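You operate a simulated robot arm through the tools that you are given. There is no shell and no other tool. Be economical: measure what you need, move in short steps, check, and stop when the job is done.

You run a simulated two-armed robot. Do the job below in one go: nothing can be reset, and whatever is moved stays where it is left.

## Task
Stack the steel block labelled "rivet" from the top of the small table on top of the steel block that says "eyelet". Stack the pack labelled "No 50" from the top of the small table on top of the pack that says "No 200". Put the pink cone from the top of the blue bench on the small blue book. Open the fridge door, put the grey bottle on the top of the blue bench away on the upper shelf of the fridge and shut the door again. Take the green bottle and put it on the top of the white platform. Turn the thin grey knob to 20. Pick up the black binder with one hand, pass it to the other hand and put it on the black bench. The order is free. Set down upright: pink cone, grey bottle, green bottle.

The check looks at the end state, three seconds after you hand in, the way a careful person would. Anything else that was tipped, shoved, dropped, spilled or broken makes it a failure.

## Robot
Two 7-joint arms with fingered hands on one trunk, on a base that drives. Base frame: it is fixed to the floor where the robot stands at the start and does not move with it; the origin is under the middle of the robot, x ahead of it, y to its left, z up; the surface under the hand at the start is at about z = 760. Lengths are in mm, angles in rad, forces in N, time in s.
The left shoulder is at the start at [39, 186, 1286], the right one opposite. With the tool pointing down near the work surface each hand reaches from about 100 to 700 mm from the robot's upright axis, wherever it stands, measured 20 degrees to its own side. Places, roughly: black bench [-800, 800, 800]; black binder (6x17x22 cm) [2900, -2400, 900]; fridge door [-6200, 5400, 700]; green bottle [-1250, -3250, 750]; green pack, orange pack, yellow pack [500, -500, 750]; grey bottle [250, -3250, 750]; pink cone (7x7x12 cm) [0, -3100, 800]; small blue book (13x9x2 cm) [300, -3000, 800]; steel block [500, -250, 750]; thin grey knob [2600, -2600, 800]; top of the white platform [-4200, -3800, 500]; upper shelf of the fridge [-6500, 5400, 800]. Payload 3.6 kg a hand.
The tool frame of a hand sits at the grasp point between the pads (the TCP): z along the fingers, y along the line on which they close. The tips reach 26 mm beyond it. Largest opening 88 mm; the body of the gripper starts 30 mm behind the TCP. The gripper is a hand of 3 fingers: y runs from the thumb to the fingers, the wrist lies at [-17, -98, -164] in the tool frame, and closing takes about 1.5 s.
Orientation is that of the tool frame in the base frame, as a unit quaternion [x, y, z, w]. With the fingers straight down and the wrist toward the robot, the tool's x, y and z point along [0, 1, 0], [1, 0, 0] and [0, 0, -1] of the base frame.

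## Interface
- The arms move only by the tool nudge_tool. It takes "left_moves", "right_moves" or both (then of equal length, played together; a hand with none holds still); each is a list of rows, each a list of 6 numbers: the shift along the tool's x, y, z in units of 20 mm (1.0 is 20 mm), then the turn, a rotation vector about the tool's x, y, z in units of 5 degrees (1.0 is 5 degrees). In form: [[x, y, z, rx, ry, rz], ...]. A call has 1 to 8 rows; each row shifts and turns the commanded pose from where the row before left it, along the tool's axes as they then stand. "left_fingers" and "right_fingers" are, for a hand that has rows, the opening, from 0 (shut) to 1 (fully open), set as the call begins (left out, the last holds). A call with a number of a shift or a turn outside -1 to 1 is refused whole. Each row takes 0.2 s and may step no farther than 50 mm and 0.15 rad from the row before; otherwise, or with a gripper value out of range, the whole call is refused. A pose out of reach is approached as far as the arm can. The call stops where the force on the tool passes 40 N (or 10 N more than at its start, if that is more) or the arm is blocked; 0.2 s more then pass. Each finger travels about 153 mm/s and halts on what it meets, pressing with about 32 N; the grip force reading is that of the motor and also rises with nothing between the fingers. The clock runs only during rows and for 0.2 s after the last one: add rows that do not move to give the fingers time. The reply holds the time, the measured pose of the TCP, the force on the tool along the base axes, the opening and the grip force, in the units named above and with some noise, with the torque about the TCP (base axes, N m) and any sound that the robot's microphone picked up, and new pictures: "show" is both (left out), scene, wrist or none (wrist: the cameras of the hands that moved).
- Cameras (640 x 400 px; columns grow to the right, rows downward): "scene" is now at [182.1, 54.3, 1163.7]; the picture's right is [0.81, -0.58, -0.00], its down [-0.45, -0.63, -0.64] and it looks along [0.37, 0.52, -0.77] (base axes); focal length 214 px, centre (320, 200). "left" rides on the left gripper at [-56, -80, -102] in its tool frame; the picture's right is [-0.73, -0.32, 0.60], its down [0.62, -0.67, 0.41] and it looks along [0.27, 0.68, 0.69] (tool axes); focal length 247 px, centre (320, 200). "right" rides on the right gripper at [56, -80, -102] in its tool frame; the picture's right is [-0.73, 0.32, -0.60], its down [-0.62, -0.67, 0.41] and it looks along [-0.27, 0.68, 0.69] (tool axes); focal length 247 px, centre (320, 200). There is no depth. A picture from a camera that has moved, and an enlarged one, comes with that camera's place and axes in the base frame and with its lens. The place of the scene camera against the robot may be out by one fixed shift of up to 18 mm in any direction.
- lift_body(by): slides the trunk up (or, below 0, down) by that many mm; the arms and the scene camera ride with it, the base frame stays. It gives what a move gives, with no picture.
- base_move(legs): drives the robot by 1 to 6 legs, each [ahead, left, turn to the left] in mm, mm and rad, along the robot's own axes; the way and the turn of a leg run together, so that a leg with both is an arc; at most 1500 mm and 3.142 rad a leg. The arms and the cameras ride along, it lands a little off, and it stops where it bumps. It gives what a move gives, and a new picture of the scene camera.
- move_fingers(fingers, thumb_bend, thumb_turn, hand): sets how far each is bent, from 0 (flat) to 1 (curled in); at 0.3 the hand is open as for a grip, at 0.7 the pads meet at the TCP. One left out holds its place. A second passes; each finger stops where it meets its share of the squeeze, and holds until it gets a number again. A gripper value or a shape takes the hand back. It gives what a move gives, with no picture; readings hold the bend of each and the force on the fingers (four entries, about 0 where the hand has none), thumb and palm. thumb_turn goes from beside the hand (0) to across from the fingers (1), as for a grip.
- grasp_type(shape, hand): the hand has 3 fingers and takes this shape, open, in about a second: jaw (thumb against the fingers, like two jaws); tri (thumb and two fingers); tip (a fingertip pinch); poke (one finger out to press); point (the index stretched); flat (the hand flat); cup (the hand cupped); fist (a fist). The gripper value then closes the fingers along that shape, each until it touches; the sizes above hold for jaw. It gives what a move gives, with no picture.
- turn_head(pan, tilt): turns the head with the scene camera to pan (to the left, within 1.047 rad either way) and tilt (down, from -0.506 to 1.204), counted from straight ahead of the robot. It gives what a move gives, and a new picture of the scene camera.
- close_up(camera, box): a new picture of the part [left, top, right, bottom] of that camera's present view, enlarged. The clock stands still meanwhile.
- job_done(): hands the job in; it is judged then, once.

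Go step by step. Nothing tells you exact positions but the pictures and the camera data: compare them with the known pose of the tool, close in by small moves and look again before you grip or let go. The budget is 483 turns and 360 pictures, counting those below and the enlarged ones. Unless the task says otherwise, let go and move clear before handing in, and close with one line.

The tools are called after "Request:" as name(argument=value, ...) on one line, values as JSON. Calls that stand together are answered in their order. nudge_tool: Moves the arms, as the interface text tells. Its arguments: {"type":"object","properties":{"left_moves":{"type":"array","items":{"type":"array","items":{"type":"number"}}},"left_fingers":{"type":"number"},"right_moves":{"type":"array","items":{"type":"array","items":{"type":"number"}}},"right_fingers":{"type":"number"},"show":{"type":"string","enum":["both","scene","wrist","none"]}},"required":[]} The other tools are called the same way: lift_body (by) slides the trunk up or down; grasp_type (shape, hand) gives the hand a shape; move_fingers (fingers, thumb_bend, thumb_turn, hand) moves the fingers one by one; base_move (legs) drives the base; turn_head (pan, tilt) turns the head that bears the scene camera; close_up (camera, box) takes an enlarged picture of a part of a camera's view; job_done () hands the job in.

At the start:

```text
time: 0.0
left_tcp_pos: [502.3, -29.6, 1170.9]
left_tcp_rot: [0.707, 0.707, 0.0, 0.0]
left_contact_force: [0.0, -0.4, 0.1]
left_torque: [0.02, 0.02, -0.06]
left_finger_gap: 87.8
left_grasp_force: 0.1
left_shape: jaw
left_bend: [0.3, 0.3, 0.98]
left_finger forces: [0.0, 0.1, 0.1, 0.1, 0.1, 0.0]
right_tcp_pos: [365.4, -440.9, 1086.7]
right_tcp_rot: [0.706, 0.708, 0.0, 0.0]
right_contact_force: [0.2, -0.1, 0.8]
right_torque: [-0.03, -0.01, 0.01]
right_finger_gap: 87.4
right_grasp_force: 0.1
right_shape: jaw
right_bend: [0.3, 0.3, 0.98]
right_finger forces: [0.0, 0.1, 0.0, 0.0, 0.1, 0.0]
trunk travel left (down, up): [-429.0, 328.0]
robot x, y, heading: [1.6, 1.4, 0.005]
head pan, tilt: [0.949, 0.878]
```

scene: 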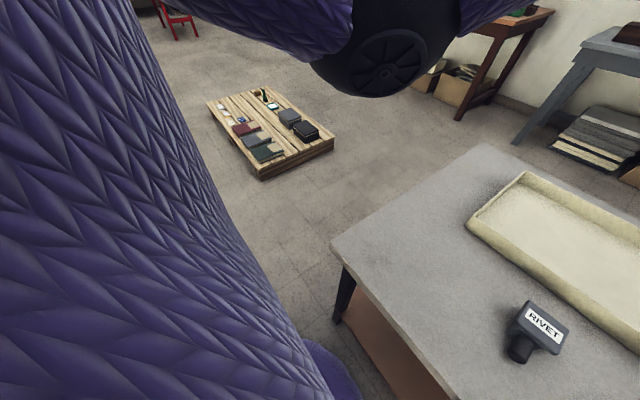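
right: 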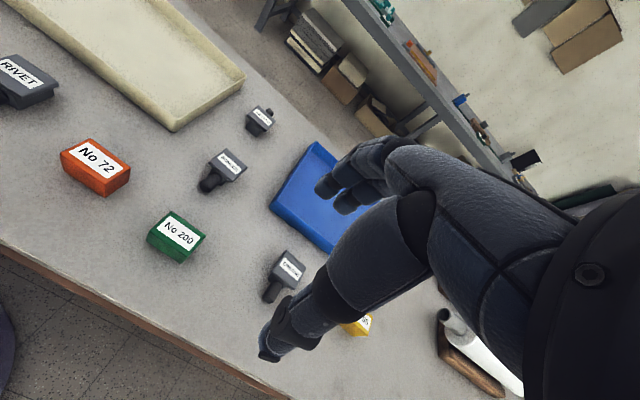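
left: 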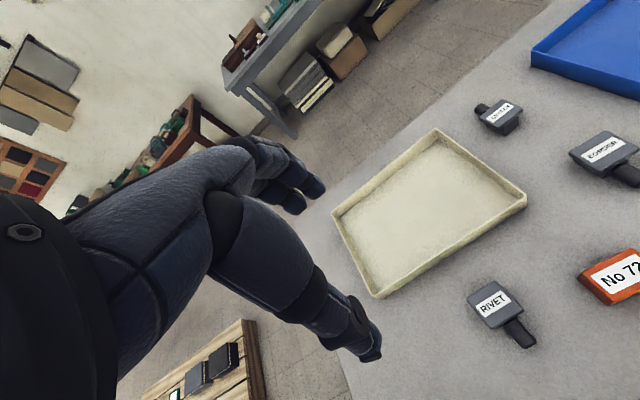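

The small table ahead holds steel blocks, packs and trays. I'll turn the head to look over it.

Request:
turn_head(pan=-0.5, tilt=0.9)

Request:
close_up(camera="right", box=[0, 40, 400, 360])

```text
time: 1.6
left_tcp_pos: [501.4, -29.1, 1171.7]
left_tcp_rot: [0.707, 0.707, 0.001, 0.0]
left_contact_force: [0.6, -0.4, -0.2]
left_torque: [0.02, -0.01, 0.04]
left_finger_gap: 87.7
left_grasp_force: 0.0
left_shape: jaw
left_bend: [0.3, 0.3, 0.98]
left_finger forces: [0.1, 0.1, 0.0, 0.1, 0.0, 0.0]
right_tcp_pos: [365.0, -440.6, 1086.6]
right_tcp_rot: [0.707, 0.707, 0.0, 0.0]
right_contact_force: [0.6, -0.4, 0.1]
right_torque: [0.0, -0.02, 0.01]
right_finger_gap: 87.5
right_grasp_force: 0.0
right_shape: jaw
right_bend: [0.3, 0.3, 0.98]
right_finger forces: [0.1, 0.0, 0.0, 0.1, 0.0, 0.0]
trunk travel left (down, up): [-429.0, 328.0]
robot x, y, heading: [-1.0, 0.8, -0.005]
head pan, tilt: [-0.499, 0.901]
camera scene: at [203.8, -44.2, 1162.0], right [-0.48, -0.88, 0.0], down [-0.69, 0.37, -0.62], along [0.55, -0.3, -0.78], focal length 214 px, centre (320, 200)
```

scene: 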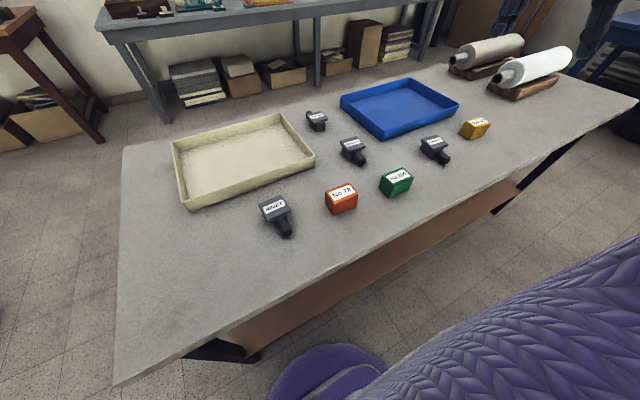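

```text
1.25 times, centred on (200, 200) of right
camera zoom: at [284.4, -385.6, 1188.2], right [0.32, -0.73, 0.6], down [-0.66, -0.62, -0.41], along [0.68, -0.27, -0.69], focal length 309 px, centre (470, 200)
```

zoom: 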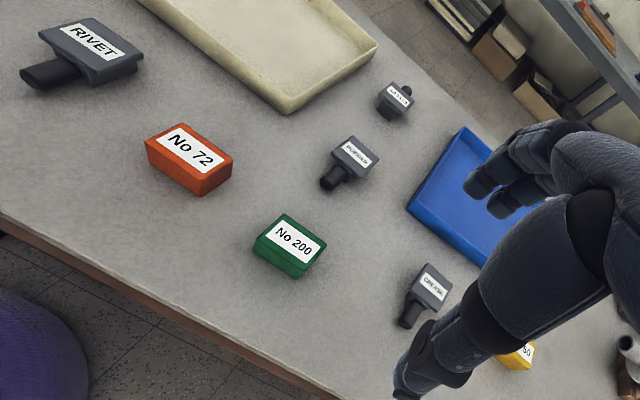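

Request:
close_up(camera="scene", box=[240, 90, 500, 252])

Request:
close_up(camera="scene", box=[300, 100, 380, 150])

Request:
close_up(camera="scene", box=[410, 105, 506, 165])

```text
2.46 times, centred on (370, 171) of scene
camera zoom: at [203.8, -44.2, 1162.0], right [-0.48, -0.88, 0.0], down [-0.69, 0.37, -0.62], along [0.55, -0.3, -0.78], focal length 528 px, centre (197, 271)
```

zoom: 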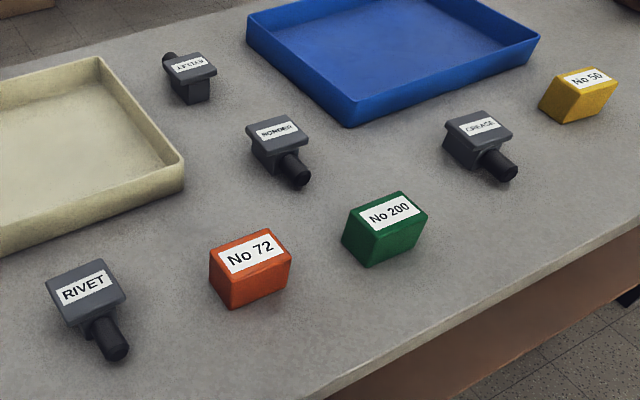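

```text
8.00 times, centred on (340, 125) of scene
camera zoom: at [203.8, -44.2, 1162.0], right [-0.48, -0.88, 0.0], down [-0.69, 0.37, -0.62], along [0.55, -0.3, -0.78], focal length 1716 px, centre (160, 800)
```

zoom: 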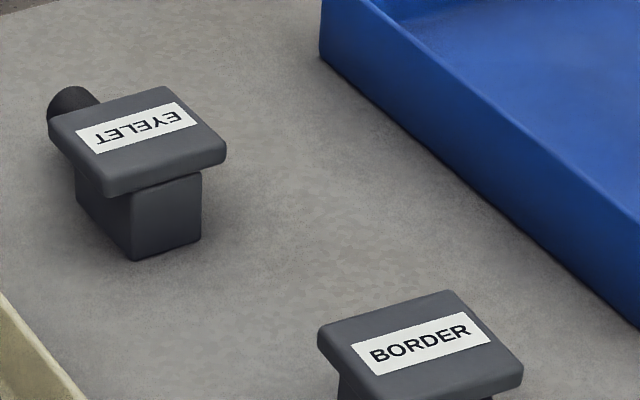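

```text
6.67 times, centred on (458, 135) of scene
camera zoom: at [203.8, -44.2, 1162.0], right [-0.48, -0.88, 0.0], down [-0.69, 0.37, -0.62], along [0.55, -0.3, -0.78], focal length 1430 px, centre (-600, 633)
```

zoom: 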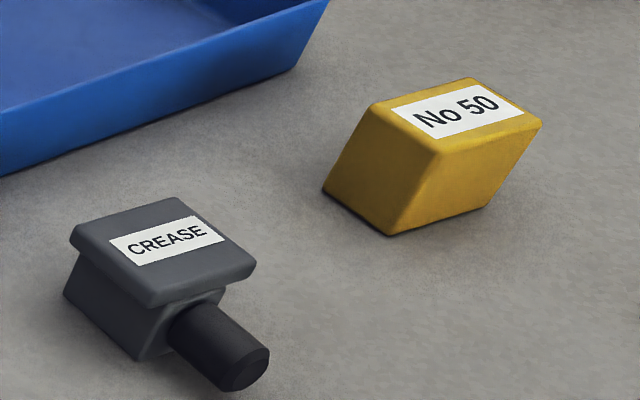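

I can place the rivet block at about (470,-90), eyelet (715,-315), No 50 (480,-730) and No 200 (420,-370). I'll shift the base right so all of them come within reach.

Request:
base_move(legs=[[0, -370, 0], [30, 0, 0]])

Request:
turn_head(pan=0, tilt=0.9)

```text
time: 4.4
left_tcp_pos: [534.8, -398.6, 1170.3]
left_tcp_rot: [0.708, 0.707, -0.001, -0.001]
left_contact_force: [0.1, -0.3, -0.6]
left_torque: [0.02, -0.02, -0.03]
left_finger_gap: 87.7
left_grasp_force: 0.1
left_shape: jaw
left_bend: [0.3, 0.3, 0.98]
left_finger forces: [0.0, 0.0, 0.0, 0.0, 0.0, 0.0]
right_tcp_pos: [398.1, -808.5, 1085.4]
right_tcp_rot: [0.707, 0.707, -0.001, 0.0]
right_contact_force: [0.7, -0.5, -1.0]
right_torque: [0.01, 0.04, -0.04]
right_finger_gap: 87.7
right_grasp_force: 0.0
right_shape: jaw
right_bend: [0.3, 0.3, 0.98]
right_finger forces: [0.0, 0.1, 0.1, 0.0, 0.0, 0.1]
trunk travel left (down, up): [-429.0, 328.0]
robot x, y, heading: [29.8, -368.9, 0.0]
head pan, tilt: [-0.499, 0.901]
camera scene: at [236.3, -412.7, 1161.5], right [-0.48, -0.88, 0.0], down [-0.69, 0.38, -0.62], along [0.54, -0.3, -0.79], focal length 214 px, centre (320, 200)
```

scene: 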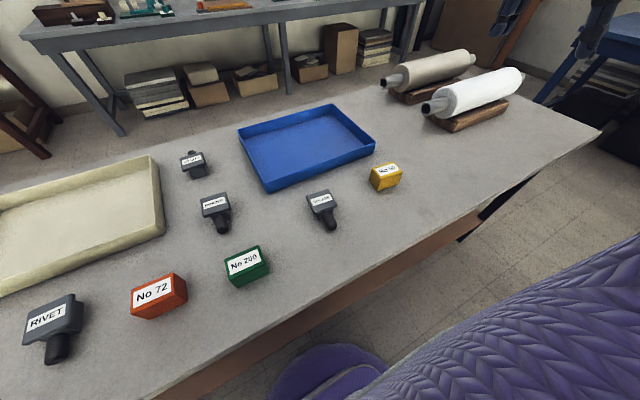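

```text
time: 5.3
left_tcp_pos: [532.6, -397.6, 1171.1]
left_tcp_rot: [0.707, 0.707, 0.0, 0.0]
left_contact_force: [-0.1, 0.2, -0.1]
left_torque: [0.01, 0.0, -0.01]
left_finger_gap: 87.8
left_grasp_force: 0.1
left_shape: jaw
left_bend: [0.3, 0.3, 0.98]
left_finger forces: [0.0, 0.1, 0.0, 0.0, 0.0, 0.0]
right_tcp_pos: [395.0, -808.2, 1086.5]
right_tcp_rot: [0.708, 0.707, 0.0, 0.0]
right_contact_force: [-0.3, 0.6, 0.0]
right_torque: [0.0, 0.01, 0.04]
right_finger_gap: 87.8
right_grasp_force: 0.1
right_shape: jaw
right_bend: [0.3, 0.3, 0.98]
right_finger forces: [0.1, 0.1, 0.0, 0.0, 0.0, 0.1]
trunk travel left (down, up): [-429.0, 328.0]
robot x, y, heading: [29.1, -369.8, -0.002]
head pan, tilt: [0.0, 0.901]
camera scene: at [243.6, -376.5, 1161.9], right [0.0, -1.0, 0.0], down [-0.78, 0.0, -0.62], along [0.62, 0.0, -0.78], focal length 214 px, centre (320, 200)
```

scene: 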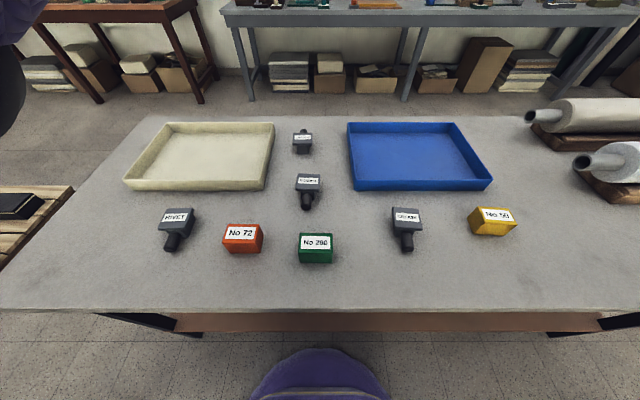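

Request:
close_up(camera="scene", box=[120, 180, 344, 320])

Request:
close_up(camera="scene", box=[260, 110, 420, 210])

Request:
close_up(camera="scene", box=[370, 180, 562, 300])

```text
2.86 times, centred on (232, 250) of scene
camera zoom: at [243.6, -376.5, 1161.9], right [0.0, -1.0, 0.0], down [-0.78, 0.0, -0.62], along [0.62, 0.0, -0.78], focal length 613 px, centre (571, 57)
```

zoom: 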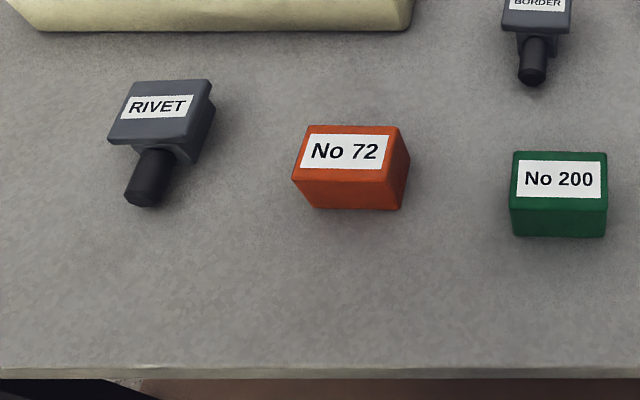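

```text
4.00 times, centred on (340, 160) of scene
camera zoom: at [243.6, -376.5, 1161.9], right [0.0, -1.0, 0.0], down [-0.78, 0.0, -0.62], along [0.62, 0.0, -0.78], focal length 858 px, centre (240, 360)
```

zoom: 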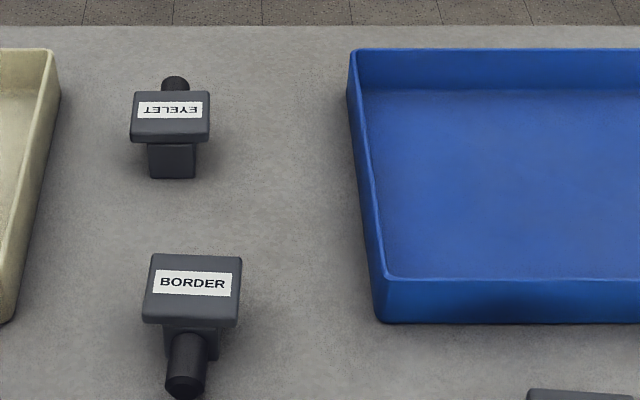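

```text
3.33 times, centred on (466, 240) of scene
camera zoom: at [243.6, -376.5, 1161.9], right [0.0, -1.0, 0.0], down [-0.78, 0.0, -0.62], along [0.62, 0.0, -0.78], focal length 715 px, centre (-167, 67)
```

zoom: 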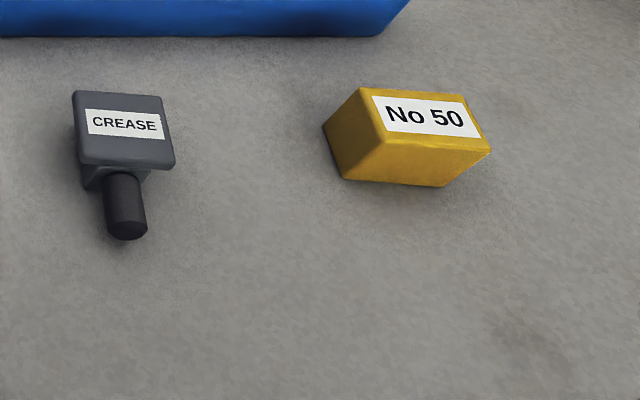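

I'll lower the trunk for longer reach, bring the left hand over the rivet block and the right hand over pack No 50.

Request:
lift_body(by=-150)

Request:
nudge_tool(left_moves=[[1, -0.3, 0.2, 0, 0, 0], [1, -0.3, 0.2, 0, 0, 0], [1, -0.3, 0.2, 0, 0, 0], [1, -0.3, 0.2, 0, 0, 0], [1, -0.3, 0.2, 0, 0, 0], [1, -0.3, 0.2, 0, 0, 0], [1, -0.3, 0.2, 0, 0, 0], [1, -0.3, 0.2, 0, 0, 0]], right_moves=[[0.5, 0.54, 0.375, 0, 0, 0.175], [0.5, 0.54, 0.375, 0, 0, 0.175], [0.5, 0.54, 0.375, 0, 0, 0.175], [0.5, 0.54, 0.375, 0, 0, 0.175], [0.5, 0.54, 0.375, 0, 0, 0.175], [0.5, 0.54, 0.375, 0, 0, 0.175], [0.5, 0.54, 0.375, 0, 0, 0.175], [0.5, 0.54, 0.375, 0, 0, 0.175]], show="wrist")

Request:
nudge_tool(left_moves=[[1, 0, 0.2, 0, 0, 0], [1, 0, 0.2, 0, 0, 0], [1, 0, 0.2, 0, 0, 0], [1, 0, 0.2, 0, 0, 0], [1, 0, 0.2, 0, 0, 0], [1, 0, 0.2, 0, 0, 0], [1, 0, 0.2, 0, 0, 0], [0.4, 0, 0.2, 0, 0, 0]], show="none")

Request:
nudge_tool(left_moves=[[0, 0, 0, 0, 0, 1], [0, 0, 0, 0, 0, 1], [0, 0, 0, 0, 0, 1], [0, 0, 0, 0, 0, 1], [0, 0, 0, 0, 0, 1], [0, 0, 0, 0, 0, 1], [0, 0, 0, 0, 0, 1], [0, 0, 0, 0, 0, 1]], show="none")

Request:
nudge_tool(left_moves=[[0, 0, 0, 0, 0, 1], [0, 0, 0, 0, 0, 1], [0, 0, 0, 0, 0, 1], [0, 0, 0, 0, 0, 1], [0, 0, 0, 0, 0, 1], [0, 0, 0, 0, 0, 1], [0, 0, 0, 0, 0, 1], [0, 0, 0, 0, 0, 1]], show="none")

Request:
nudge_tool(left_moves=[[0, 0, 0, 0, 0, 1], [0, 0, 0, 0, 0, 1], [0, 0, 0, 0, 0, 0]], show="both")

```text
time: 7.0
left_tcp_pos: [532.1, -398.7, 1020.8]
left_tcp_rot: [0.707, 0.707, -0.001, 0.001]
left_contact_force: [0.7, -0.7, 0.8]
left_torque: [0.01, -0.01, 0.03]
left_finger_gap: 87.5
left_grasp_force: 0.0
left_shape: jaw
left_bend: [0.3, 0.3, 0.98]
left_finger forces: [0.0, 0.0, 0.1, 0.0, 0.1, 0.0]
right_tcp_pos: [395.1, -809.0, 937.2]
right_tcp_rot: [0.707, 0.707, -0.001, 0.0]
right_contact_force: [-0.7, -0.8, 0.3]
right_torque: [0.03, 0.03, 0.02]
right_finger_gap: 87.8
right_grasp_force: 0.1
right_shape: jaw
right_bend: [0.3, 0.3, 0.98]
right_finger forces: [0.0, 0.1, 0.1, 0.1, 0.1, 0.0]
trunk travel left (down, up): [-279.0, 478.0]
robot x, y, heading: [31.5, -367.6, -0.008]
head pan, tilt: [0.0, 0.901]
```

```text
time: 8.8
left_tcp_pos: [486.0, -236.6, 987.4]
left_tcp_rot: [0.707, 0.707, -0.001, -0.001]
left_contact_force: [-0.4, -0.2, 0.0]
left_torque: [-0.04, 0.03, 0.0]
left_finger_gap: 87.7
left_grasp_force: 0.0
left_shape: jaw
left_bend: [0.3, 0.3, 0.98]
left_finger forces: [0.0, 0.0, 0.1, 0.0, 0.0, 0.1]
right_tcp_pos: [484.8, -735.2, 876.7]
right_tcp_rot: [0.75, 0.661, -0.001, 0.001]
right_contact_force: [-0.2, -0.3, 0.6]
right_torque: [0.01, 0.01, -0.03]
right_finger_gap: 87.7
right_grasp_force: 0.0
right_shape: jaw
right_bend: [0.3, 0.3, 0.98]
right_finger forces: [0.0, 0.0, 0.0, 0.0, 0.1, 0.0]
trunk travel left (down, up): [-279.0, 478.0]
robot x, y, heading: [31.2, -370.2, -0.001]
head pan, tilt: [0.0, 0.901]
camera right: at [411.8, -669.6, 978.5], right [0.23, -0.77, 0.6], down [-0.74, -0.54, -0.41], along [0.64, -0.35, -0.69], focal length 247 px, centre (320, 200)
camera left: at [405.4, -292.7, 1091.1], right [-0.32, -0.73, -0.6], down [-0.66, 0.62, -0.41], along [0.68, 0.27, -0.69], focal length 247 px, centre (320, 200)
```

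right: 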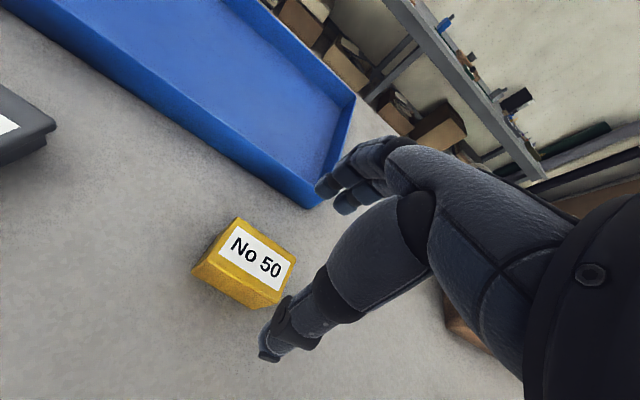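
left: 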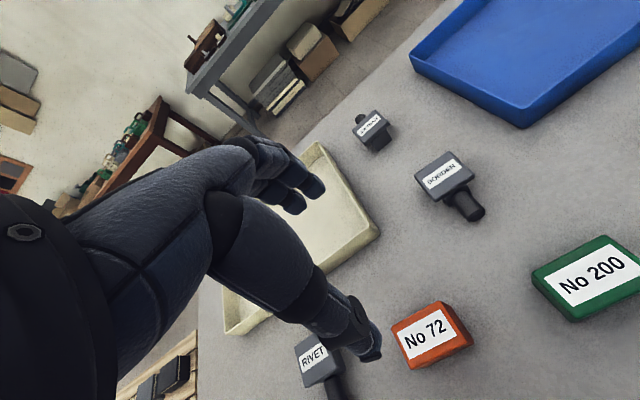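

```text
time: 10.6
left_tcp_pos: [484.8, -90.1, 956.7]
left_tcp_rot: [0.708, 0.706, 0.0, 0.0]
left_contact_force: [0.0, 0.6, 0.0]
left_torque: [0.0, -0.03, 0.01]
left_finger_gap: 87.8
left_grasp_force: 0.1
left_shape: jaw
left_bend: [0.3, 0.3, 0.98]
left_finger forces: [0.0, 0.1, 0.0, 0.0, 0.1, 0.0]
right_tcp_pos: [484.6, -733.8, 877.4]
right_tcp_rot: [0.749, 0.663, 0.0, 0.0]
right_contact_force: [-0.6, 0.3, 0.3]
right_torque: [-0.01, 0.01, -0.01]
right_finger_gap: 87.7
right_grasp_force: 0.0
right_shape: jaw
right_bend: [0.3, 0.3, 0.98]
right_finger forces: [0.0, 0.0, 0.0, 0.0, 0.1, 0.1]
trunk travel left (down, up): [-279.0, 478.0]
robot x, y, heading: [31.2, -368.5, 0.001]
head pan, tilt: [0.0, 0.901]
```

```text
time: 12.4
left_tcp_pos: [485.5, -89.3, 957.2]
left_tcp_rot: [0.907, 0.421, 0.001, 0.0]
left_contact_force: [0.3, -0.9, 0.8]
left_torque: [-0.02, 0.0, 0.02]
left_finger_gap: 87.9
left_grasp_force: 0.0
left_shape: jaw
left_bend: [0.3, 0.3, 0.98]
left_finger forces: [0.1, 0.0, 0.0, 0.0, 0.1, 0.1]
right_tcp_pos: [484.9, -733.3, 877.3]
right_tcp_rot: [0.749, 0.662, -0.001, 0.001]
right_contact_force: [-0.5, -0.8, -0.1]
right_torque: [-0.01, -0.01, 0.01]
right_finger_gap: 87.8
right_grasp_force: 0.0
right_shape: jaw
right_bend: [0.3, 0.3, 0.98]
right_finger forces: [0.0, 0.1, 0.0, 0.1, 0.1, 0.1]
trunk travel left (down, up): [-279.0, 478.0]
robot x, y, heading: [31.7, -367.5, -0.002]
head pan, tilt: [0.0, 0.901]
```

```text
time: 14.2
left_tcp_pos: [485.3, -89.1, 956.4]
left_tcp_rot: [0.996, 0.086, -0.001, 0.0]
left_contact_force: [0.2, 0.1, -0.1]
left_torque: [0.02, 0.0, 0.02]
left_finger_gap: 87.6
left_grasp_force: 0.1
left_shape: jaw
left_bend: [0.3, 0.3, 0.98]
left_finger forces: [0.0, 0.1, 0.1, 0.0, 0.0, 0.0]
right_tcp_pos: [484.5, -733.8, 876.8]
right_tcp_rot: [0.749, 0.663, 0.0, 0.0]
right_contact_force: [0.2, -0.2, -0.7]
right_torque: [0.04, -0.04, 0.03]
right_finger_gap: 87.6
right_grasp_force: 0.0
right_shape: jaw
right_bend: [0.3, 0.3, 0.98]
right_finger forces: [0.0, 0.1, 0.0, 0.1, 0.1, 0.1]
trunk travel left (down, up): [-279.0, 478.0]
robot x, y, heading: [31.1, -369.2, -0.003]
head pan, tilt: [0.0, 0.901]
```

```text
time: 15.0
left_tcp_pos: [485.3, -90.8, 957.2]
left_tcp_rot: [1.0, -0.001, 0.0, 0.0]
left_contact_force: [0.9, -0.3, 0.4]
left_torque: [0.01, -0.01, 0.0]
left_finger_gap: 87.7
left_grasp_force: 0.0
left_shape: jaw
left_bend: [0.3, 0.3, 0.98]
left_finger forces: [0.1, 0.0, 0.0, 0.0, 0.0, 0.1]
right_tcp_pos: [483.7, -734.5, 877.6]
right_tcp_rot: [0.749, 0.663, 0.0, 0.0]
right_contact_force: [0.5, 0.5, -0.4]
right_torque: [0.0, 0.01, -0.03]
right_finger_gap: 87.6
right_grasp_force: 0.0
right_shape: jaw
right_bend: [0.3, 0.3, 0.98]
right_finger forces: [0.0, 0.0, 0.0, 0.0, 0.0, 0.0]
trunk travel left (down, up): [-279.0, 478.0]
robot x, y, heading: [27.9, -367.9, 0.0]
head pan, tilt: [0.0, 0.901]
camera scene: at [263.4, -376.2, 1001.0], right [0.0, -1.0, 0.0], down [-0.78, 0.0, -0.62], along [0.62, 0.0, -0.78], focal length 214 px, centre (320, 200)
camera left: at [430.0, -9.2, 1059.9], right [-0.73, 0.32, -0.6], down [0.62, 0.66, -0.41], along [0.27, -0.68, -0.69], focal length 247 px, centre (320, 200)
```

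scene: 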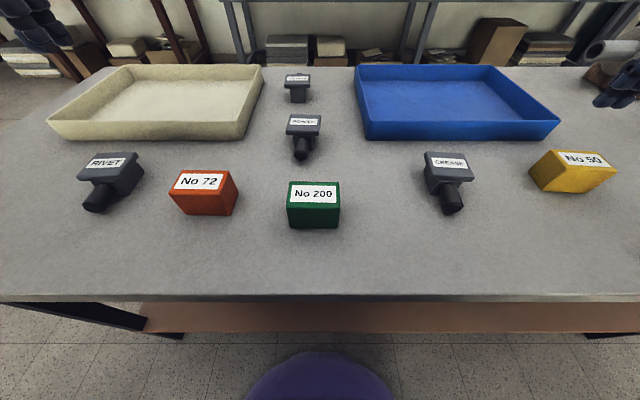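
left: 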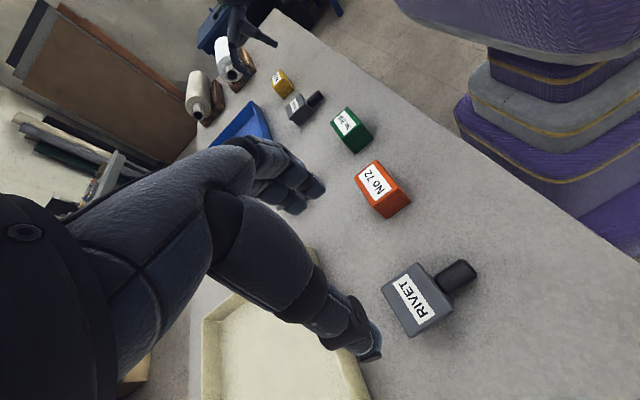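

Wrist views put rivet about 15 mm toward +y and No 50 about 15 mm along tool x. I'll correct and lower both.

Request:
nudge_tool(left_moves=[[0, -0.25, 1, 0, 0, 0], [0, -0.25, 1, 0, 0, 0], [0, -0.22, 1, 0, 0, 0], [0, 0, 0.8, 0, 0, 0], [0, 0, 0, 0, 0, 0]], right_moves=[[0.25, 0, 0.3, 0, 0, -0.2], [0.25, 0, 0.3, 0, 0, -0.2], [0.22, 0, 0.3, 0, 0, -0.2], [0, 0, 0.3, 0, 0, 0], [0, 0, 0, 0, 0, 0]], show="none")

Request:
close_up(camera="left", box=[240, 150, 560, 350])

Request:
close_up(camera="right", box=[160, 170, 480, 370])

```text
time: 16.2
left_tcp_pos: [485.1, -75.6, 880.7]
left_tcp_rot: [1.0, -0.001, 0.0, 0.0]
left_contact_force: [0.4, -0.2, -0.3]
left_torque: [0.02, 0.01, 0.04]
left_finger_gap: 87.8
left_grasp_force: 0.0
left_shape: jaw
left_bend: [0.3, 0.3, 0.98]
left_finger forces: [0.0, 0.1, 0.0, 0.0, 0.1, 0.0]
right_tcp_pos: [487.1, -719.2, 853.0]
right_tcp_rot: [0.732, 0.681, -0.001, 0.0]
right_contact_force: [-0.6, -1.2, -0.1]
right_torque: [0.01, -0.01, -0.02]
right_finger_gap: 87.7
right_grasp_force: 0.0
right_shape: jaw
right_bend: [0.3, 0.3, 0.98]
right_finger forces: [0.0, 0.1, 0.0, 0.1, 0.0, 0.1]
trunk travel left (down, up): [-279.0, 478.0]
robot x, y, heading: [29.9, -369.1, -0.004]
head pan, tilt: [0.0, 0.901]
```

```text
2.00 times, centred on (400, 250) of left
camera zoom: at [430.0, 4.7, 983.5], right [-0.73, 0.32, -0.6], down [0.62, 0.66, -0.41], along [0.27, -0.68, -0.69], focal length 494 px, centre (160, 100)
```

zoom: 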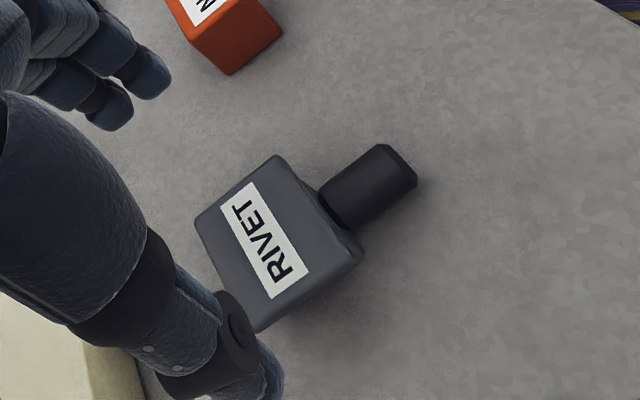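

```text
2.00 times, centred on (320, 270) of right
camera zoom: at [410.6, -659.1, 954.4], right [0.27, -0.75, 0.6], down [-0.71, -0.58, -0.41], along [0.65, -0.31, -0.69], focal length 494 px, centre (320, 60)
```

zoom: 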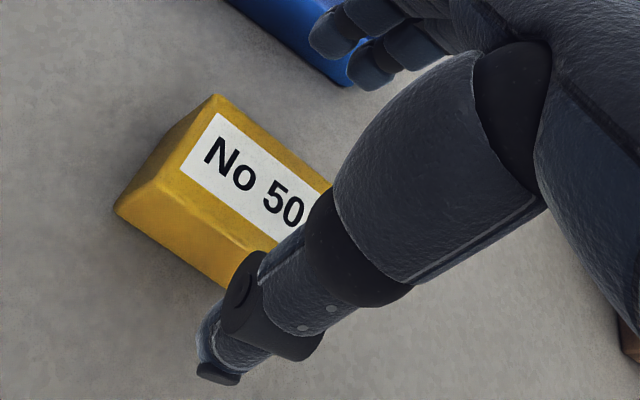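

Both are aligned within a few mm. I'll rotate the left by -5°, descend both, and close.

Request:
nudge_tool(left_moves=[[-0.12, 0.08, 1, 0, 0, -1], [0, 0, 1, 0, 0, 0], [0, 0, 1, 0, 0, 0], [0, 0, 1, 0, 0, 0], [0, 0, 0.1, 0, 0, 0], [0, 0, 0, 0, 0, 0]], right_moves=[[0, 0, 0.7, 0, 0, 0], [0, 0, 0.7, 0, 0, 0], [0, 0, 0.7, 0, 0, 0], [0, 0, 0.7, 0, 0, 0], [0, 0, 0, 0, 0, 0], [0, 0, 0, 0, 0, 0]], show="scene")

Request:
close_up(camera="left", box=[160, 100, 640, 400])

Request:
close_up(camera="right", box=[0, 100, 480, 400])

```text
time: 17.6
left_tcp_pos: [483.2, -75.8, 799.3]
left_tcp_rot: [0.999, 0.043, 0.001, 0.0]
left_contact_force: [0.6, -0.2, 0.4]
left_torque: [0.01, 0.0, 0.01]
left_finger_gap: 87.8
left_grasp_force: 0.0
left_shape: jaw
left_bend: [0.3, 0.3, 0.98]
left_finger forces: [0.1, 0.0, 0.0, 0.1, 0.1, 0.0]
right_tcp_pos: [487.9, -718.8, 796.1]
right_tcp_rot: [0.731, 0.682, -0.001, 0.0]
right_contact_force: [0.3, 0.0, -0.2]
right_torque: [-0.03, -0.04, 0.01]
right_finger_gap: 87.9
right_grasp_force: 0.1
right_shape: jaw
right_bend: [0.3, 0.3, 0.98]
right_finger forces: [0.0, 0.0, 0.0, 0.1, 0.1, 0.0]
trunk travel left (down, up): [-279.0, 478.0]
robot x, y, heading: [27.9, -367.4, -0.002]
head pan, tilt: [0.0, 0.901]
camera scene: at [263.4, -376.2, 1001.0], right [0.0, -1.0, 0.0], down [-0.78, 0.0, -0.62], along [0.62, 0.0, -0.78], focal length 214 px, centre (320, 200)
```

scene: 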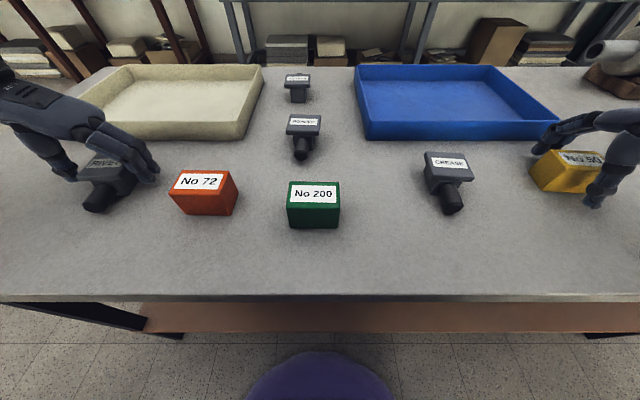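

```text
1.33 times, centred on (400, 250) of left
camera zoom: at [420.1, -1.1, 901.8], right [-0.76, 0.25, -0.6], down [0.56, 0.72, -0.41], along [0.32, -0.65, -0.69], focal length 329 px, centre (213, 133)
```

zoom: 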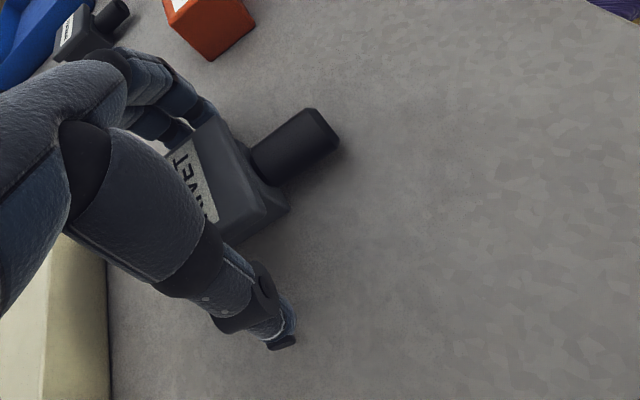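

```text
1.33 times, centred on (240, 250) of right
camera zoom: at [410.7, -658.6, 898.3], right [0.27, -0.76, 0.6], down [-0.71, -0.58, -0.41], along [0.65, -0.31, -0.69], focal length 329 px, centre (427, 133)
```

zoom: 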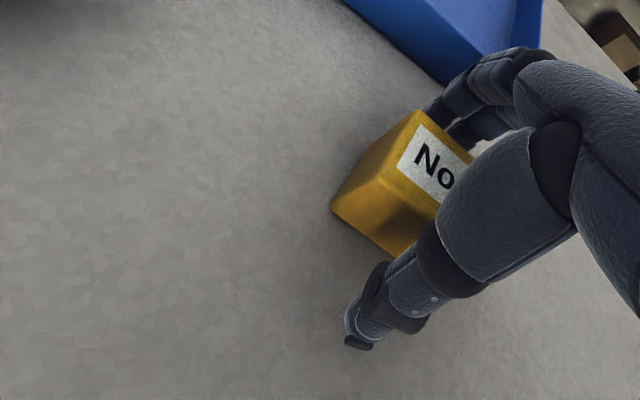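

Request:
nudge_tool(left_moves=[[0, 0, 0, 0, 0, 0], [0, 0, 0, 0, 0, 0], [0, 0, 0, 0, 0, 0], [0, 0, 0, 0, 0, 0], [0, 0, 0, 0, 0, 0], [0, 0, 0, 0, 0, 0], [0, 0, 0, 0, 0, 0], [0, 0, 0, 0, 0, 0]], right_moves=[[0, 0, 0, 0, 0, 0], [0, 0, 0, 0, 0, 0], [0, 0, 0, 0, 0, 0], [0, 0, 0, 0, 0, 0], [0, 0, 0, 0, 0, 0], [0, 0, 0, 0, 0, 0], [0, 0, 0, 0, 0, 0], [0, 0, 0, 0, 0, 0]], left_fingers=0, right_fingers=0, show="both")

```text
time: 19.4
left_tcp_pos: [482.8, -75.3, 799.1]
left_tcp_rot: [0.999, 0.044, 0.0, 0.0]
left_contact_force: [-0.3, 0.5, -4.4]
left_torque: [0.0, -0.04, -0.02]
left_finger_gap: 41.6
left_grasp_force: 31.8
left_shape: jaw
left_bend: [0.43, 0.73, 1.0]
left_finger forces: [15.1, 18.1, 0.0, 0.1, 30.7, 0.1]
right_tcp_pos: [486.4, -719.5, 796.1]
right_tcp_rot: [0.731, 0.682, -0.001, 0.0]
right_contact_force: [0.1, -0.2, 0.3]
right_torque: [0.03, 0.0, 0.02]
right_finger_gap: 35.8
right_grasp_force: 32.0
right_shape: jaw
right_bend: [0.47, 0.71, 1.0]
right_finger forces: [15.3, 13.6, 0.1, 0.0, 28.9, 0.1]
trunk travel left (down, up): [-279.0, 478.0]
robot x, y, heading: [30.8, -367.0, 0.002]
head pan, tilt: [0.0, 0.901]
camera scene: at [263.6, -376.1, 1000.9], right [0.0, -1.0, 0.0], down [-0.78, 0.0, -0.62], along [0.62, 0.0, -0.78], focal length 214 px, centre (320, 200)
camera right: at [411.0, -658.6, 898.4], right [0.27, -0.75, 0.6], down [-0.71, -0.58, -0.41], along [0.65, -0.32, -0.69], focal length 247 px, centre (320, 200)
camera left: at [420.4, -1.0, 901.9], right [-0.76, 0.25, -0.6], down [0.56, 0.72, -0.41], along [0.32, -0.65, -0.69], focal length 247 px, centre (320, 200)
```

scene: 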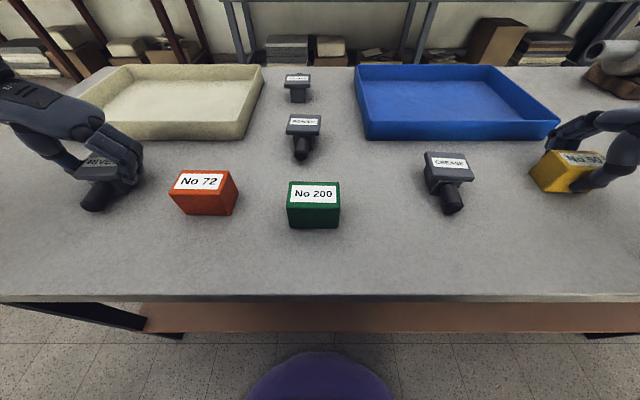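
right: 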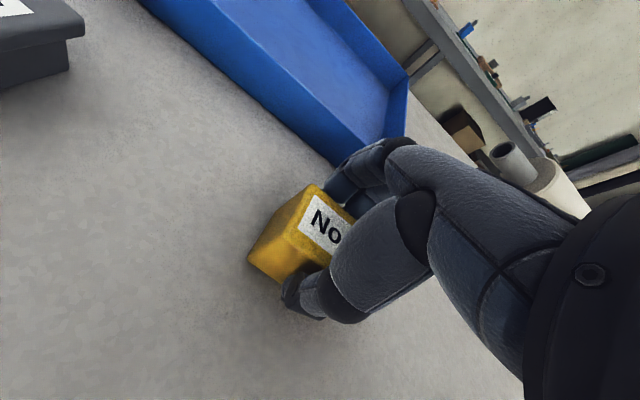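
left: 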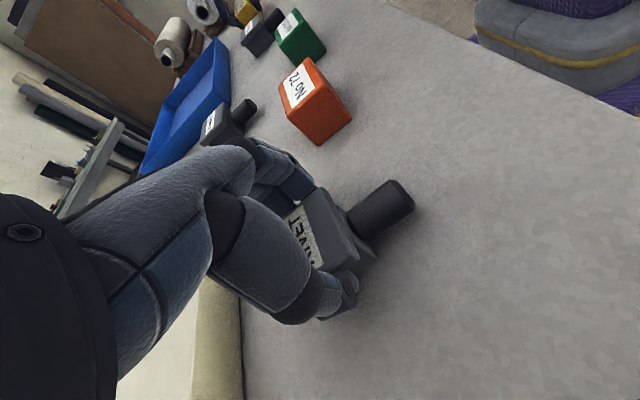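

Request:
nudge_tool(left_moves=[[0, 0, -0.5, 0, 0, 0], [0, 0, -1, 0, 0, 0], [0, 0, -1, 0, 0, 0], [0, 0, -1, 0, 0, 0], [0, 0, -1, 0, 0, 0], [0, 0, 0, 0, 0, 0]], right_moves=[[0, 0, -0.5, 0, 0, 0], [0, 0, -1, 0, 0, 0], [0, 0, -1, 0, 0, 0], [0, 0, -1, 0, 0, 0], [0, 0, -1, 0, 0, 0], [0, 0, 0, 0, 0, 0]], show="both")

```text
time: 20.8
left_tcp_pos: [482.4, -77.4, 888.2]
left_tcp_rot: [0.999, 0.043, -0.001, 0.001]
left_contact_force: [-0.1, -0.1, -5.0]
left_torque: [0.01, -0.04, -0.01]
left_finger_gap: 41.7
left_grasp_force: 31.7
left_shape: jaw
left_bend: [0.43, 0.73, 1.0]
left_finger forces: [15.4, 18.3, 0.0, 0.0, 30.5, 0.0]
right_tcp_pos: [487.1, -718.1, 886.5]
right_tcp_rot: [0.731, 0.682, -0.001, 0.001]
right_contact_force: [-0.7, -0.1, -1.1]
right_torque: [0.01, -0.02, 0.0]
right_finger_gap: 35.7
right_grasp_force: 32.5
right_shape: jaw
right_bend: [0.47, 0.71, 1.0]
right_finger forces: [15.3, 13.7, 0.1, 0.1, 29.0, 0.0]
trunk travel left (down, up): [-279.0, 478.0]
robot x, y, heading: [29.8, -370.0, 0.0]
head pan, tilt: [0.0, 0.901]
camera scene: at [263.7, -376.1, 1000.9], right [0.0, -1.0, 0.0], down [-0.78, 0.0, -0.62], along [0.62, 0.0, -0.78], focal length 214 px, centre (320, 200)
camera right: at [410.8, -657.6, 988.8], right [0.27, -0.75, 0.6], down [-0.71, -0.58, -0.41], along [0.65, -0.32, -0.69], focal length 247 px, centre (320, 200)
camera left: at [420.7, -1.9, 991.1], right [-0.76, 0.25, -0.6], down [0.56, 0.72, -0.41], along [0.32, -0.65, -0.69], focal length 247 px, centre (320, 200)
```

scene: 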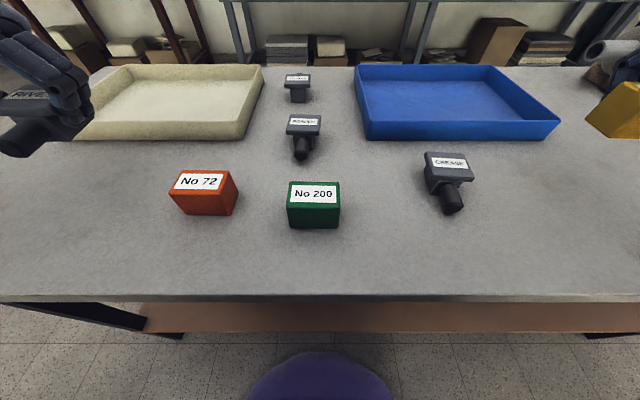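
right: 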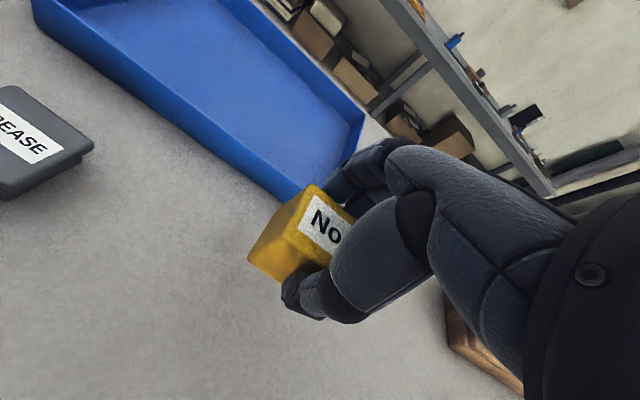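
left: 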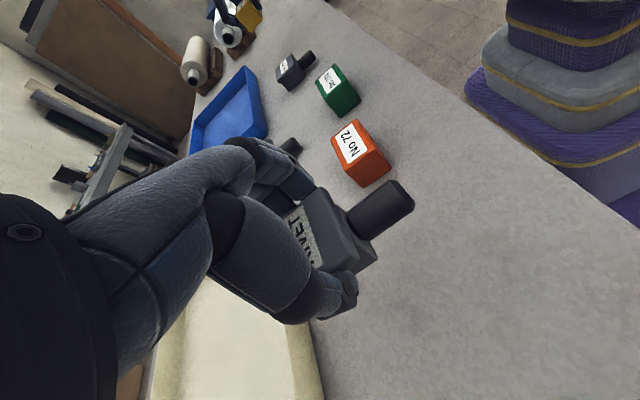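

Both are held. I'll carry No 50 to hover over No 200.

Request:
nudge_tool(right_moves=[[1, -0.4, 0, 0, 0, -0.1], [1, -0.4, 0, 0, 0, -0.1], [1, -0.4, 0, 0, 0, -0.1], [1, -0.4, 0, 0, 0, -0.1], [1, -0.4, 0, 0, 0, -0.1], [1, -0.4, 0, 0, 0, -0.1], [1, -0.4, 0, 0, 0, -0.1], [1, -0.4, 0, 0, 0, -0.1]], show="none")

Request:
nudge_tool(right_moves=[[1, 0, 0, 0, 0, 0], [1, 0, 0, 0, 0, 0], [1, 0, 0, 0, 0, 0], [1, 0, 0, 0, 0, 0], [1, 0, 0, 0, 0, 0], [1, 0, 0, 0, 0, 0], [1, 0, 0, 0, 0, 0], [1, 0, 0, 0, 0, 0]], show="both")

```text
time: 22.6
left_tcp_pos: [482.7, -77.2, 886.4]
left_tcp_rot: [0.999, 0.042, -0.001, 0.0]
left_contact_force: [-0.1, -0.8, -4.3]
left_torque: [-0.02, -0.02, -0.02]
left_finger_gap: 41.6
left_grasp_force: 32.3
left_shape: jaw
left_bend: [0.43, 0.73, 1.0]
left_finger forces: [15.2, 18.2, 0.0, 0.0, 30.4, 0.0]
right_tcp_pos: [431.0, -556.8, 887.3]
right_tcp_rot: [0.707, 0.707, -0.001, 0.001]
right_contact_force: [0.7, 0.4, -1.0]
right_torque: [0.0, 0.05, 0.0]
right_finger_gap: 35.8
right_grasp_force: 31.8
right_shape: jaw
right_bend: [0.47, 0.71, 1.0]
right_finger forces: [15.2, 13.9, 0.1, 0.0, 29.1, 0.0]
trunk travel left (down, up): [-279.0, 478.0]
robot x, y, heading: [29.9, -369.6, -0.0]
head pan, tilt: [0.0, 0.901]
```

```text
time: 24.4
left_tcp_pos: [482.2, -76.7, 887.8]
left_tcp_rot: [0.999, 0.043, -0.001, 0.001]
left_contact_force: [0.1, -0.3, -3.0]
left_torque: [0.03, 0.01, -0.03]
left_finger_gap: 41.8
left_grasp_force: 31.9
left_shape: jaw
left_bend: [0.43, 0.73, 1.0]
left_finger forces: [15.1, 18.4, 0.0, 0.1, 30.3, 0.0]
right_tcp_pos: [428.2, -398.1, 886.9]
right_tcp_rot: [0.708, 0.706, 0.0, 0.0]
right_contact_force: [0.0, 0.0, -0.4]
right_torque: [-0.01, -0.01, 0.02]
right_finger_gap: 35.6
right_grasp_force: 32.7
right_shape: jaw
right_bend: [0.47, 0.71, 1.0]
right_finger forces: [15.2, 13.8, 0.0, 0.0, 28.9, 0.1]
trunk travel left (down, up): [-279.0, 478.0]
robot x, y, heading: [30.6, -367.5, -0.004]
head pan, tilt: [0.0, 0.901]
camera scene: at [263.7, -375.9, 1000.9], right [0.0, -1.0, 0.0], down [-0.78, 0.0, -0.62], along [0.62, 0.0, -0.78], focal length 214 px, centre (320, 200)
camera right: at [348.8, -341.2, 987.6], right [0.32, -0.73, 0.6], down [-0.67, -0.62, -0.41], along [0.68, -0.27, -0.69], focal length 247 px, centre (320, 200)
```

scene: 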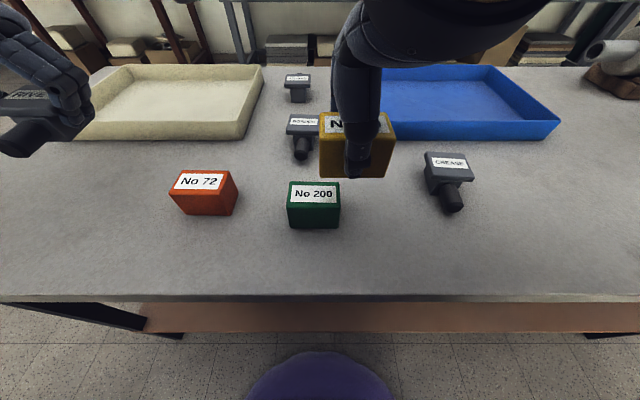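
right: 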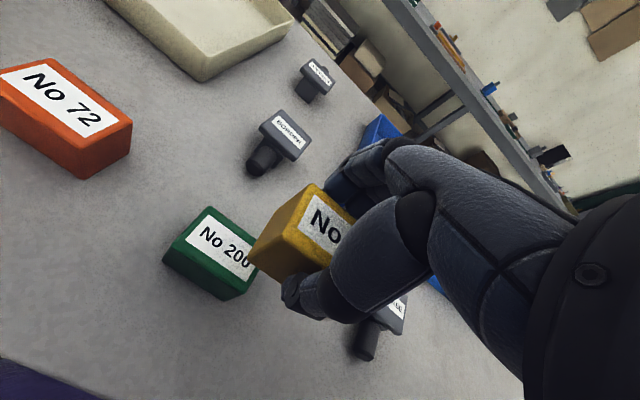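

Request:
nudge_tool(right_moves=[[0.95, 0, 0, 0, 0, 0], [0.95, 0, 0, 0, 0, 0], [0, 0, 0, 0, 0, 0]], show="none")

Request:
close_up(camera="right", box=[140, 150, 380, 300])

Request:
close_up(camera="scene", box=[220, 120, 412, 240])

```text
time: 25.2
left_tcp_pos: [482.8, -77.9, 888.2]
left_tcp_rot: [0.999, 0.043, 0.0, 0.0]
left_contact_force: [0.2, 1.3, -5.4]
left_torque: [0.01, 0.0, -0.01]
left_finger_gap: 41.6
left_grasp_force: 32.0
left_shape: jaw
left_bend: [0.43, 0.73, 1.0]
left_finger forces: [15.2, 18.2, 0.0, 0.0, 30.2, 0.0]
right_tcp_pos: [428.7, -358.6, 886.9]
right_tcp_rot: [0.707, 0.707, 0.0, 0.001]
right_contact_force: [0.7, -1.1, -0.6]
right_torque: [-0.02, 0.0, 0.01]
right_finger_gap: 35.6
right_grasp_force: 32.5
right_shape: jaw
right_bend: [0.47, 0.71, 1.0]
right_finger forces: [15.1, 13.9, 0.0, 0.1, 28.9, 0.0]
trunk travel left (down, up): [-279.0, 478.0]
robot x, y, heading: [29.8, -366.0, 0.002]
head pan, tilt: [0.0, 0.901]
```

```text
2.67 times, centred on (260, 225) of right
camera zoom: at [349.1, -302.9, 988.1], right [0.32, -0.73, 0.6], down [-0.67, -0.62, -0.41], along [0.67, -0.27, -0.69], focal length 659 px, centre (480, 133)
```

zoom: 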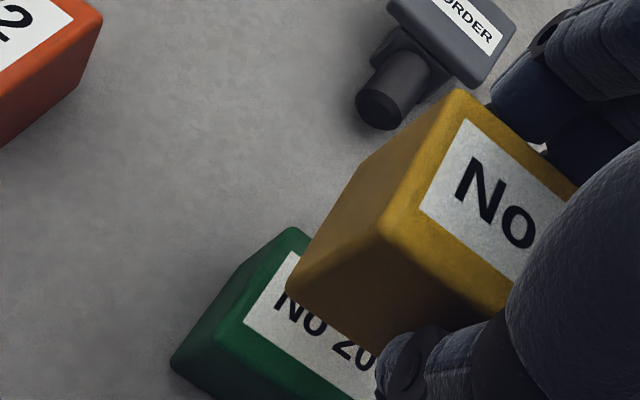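

```text
3.33 times, centred on (316, 180) of scene
camera zoom: at [263.7, -376.2, 1000.9], right [0.0, -1.0, 0.0], down [-0.78, 0.0, -0.62], along [0.62, 0.0, -0.78], focal length 715 px, centre (333, 267)
```

zoom: 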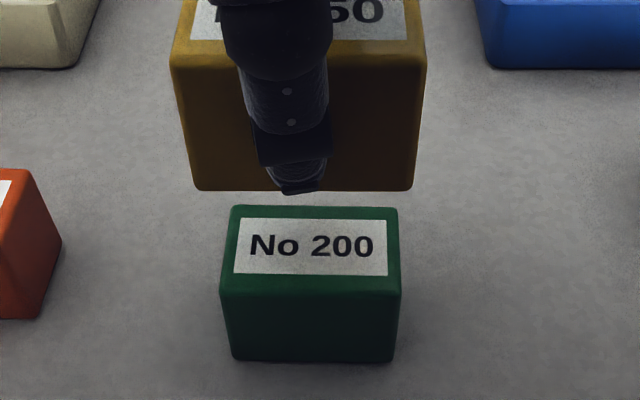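

Aligned within 2 mm; pack height is about 40 mm, so contact is expected at TCP z≈836. Descending.

Request:
nudge_tool(right_moves=[[-0.08, 0.05, 0.6, 0, 0, 0], [0, 0, 0.6, 0, 0, 0], [0, 0, 0.6, 0, 0, 0], [0, 0, 0.4, 0, 0, 0], [0, 0, 0.15, 0, 0, 0], [0, 0, 0, 0, 0, 0]], show="none")

Request:
close_up(camera="right", box=[140, 150, 380, 300])

Request:
close_up(camera="scene", box=[220, 120, 412, 240])

```text
time: 26.6
left_tcp_pos: [481.7, -77.7, 887.0]
left_tcp_rot: [0.999, 0.042, 0.0, -0.001]
left_contact_force: [0.8, 1.0, -3.6]
left_torque: [-0.01, 0.0, 0.0]
left_finger_gap: 41.7
left_grasp_force: 31.5
left_shape: jaw
left_bend: [0.43, 0.73, 1.0]
left_finger forces: [15.3, 18.2, 0.1, 0.0, 30.2, 0.1]
right_tcp_pos: [431.6, -359.5, 841.3]
right_tcp_rot: [0.707, 0.707, 0.001, 0.002]
right_contact_force: [0.3, -0.1, 10.4]
right_torque: [-0.02, 0.01, 0.02]
right_finger_gap: 36.2
right_grasp_force: 32.2
right_shape: jaw
right_bend: [0.47, 0.71, 1.0]
right_finger forces: [16.0, 14.9, 0.0, 0.0, 31.5, 0.0]
trunk travel left (down, up): [-279.0, 478.0]
robot x, y, heading: [33.4, -370.4, 0.0]
head pan, tilt: [0.0, 0.901]
```

```text
2.67 times, centred on (260, 225) of right
camera zoom: at [350.7, -305.3, 942.2], right [0.32, -0.74, 0.6], down [-0.66, -0.62, -0.41], along [0.68, -0.27, -0.69], focal length 659 px, centre (480, 133)
```

zoom: 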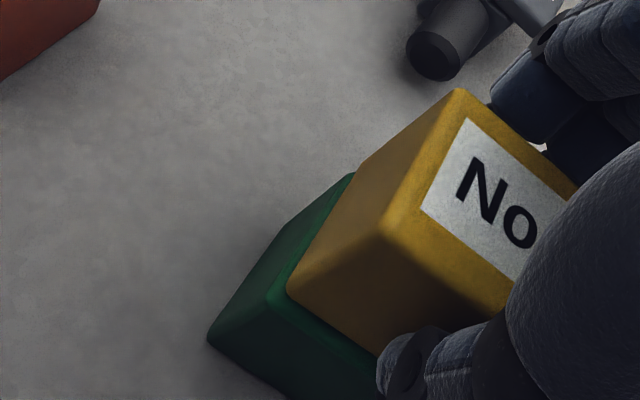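

```text
3.33 times, centred on (316, 180) of scene
camera zoom: at [263.0, -376.2, 1001.2], right [0.0, -1.0, 0.0], down [-0.78, 0.0, -0.62], along [0.62, 0.0, -0.78], focal length 715 px, centre (333, 267)
```

zoom: 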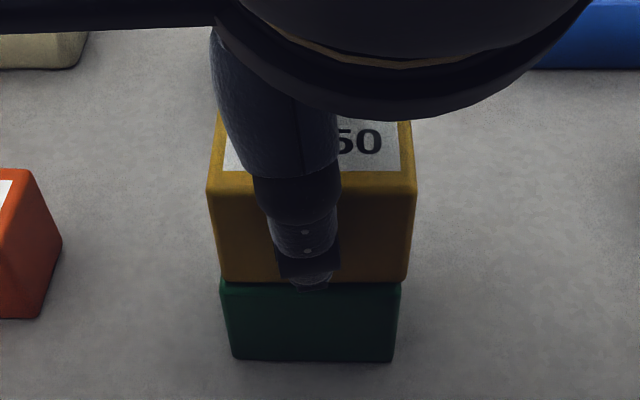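

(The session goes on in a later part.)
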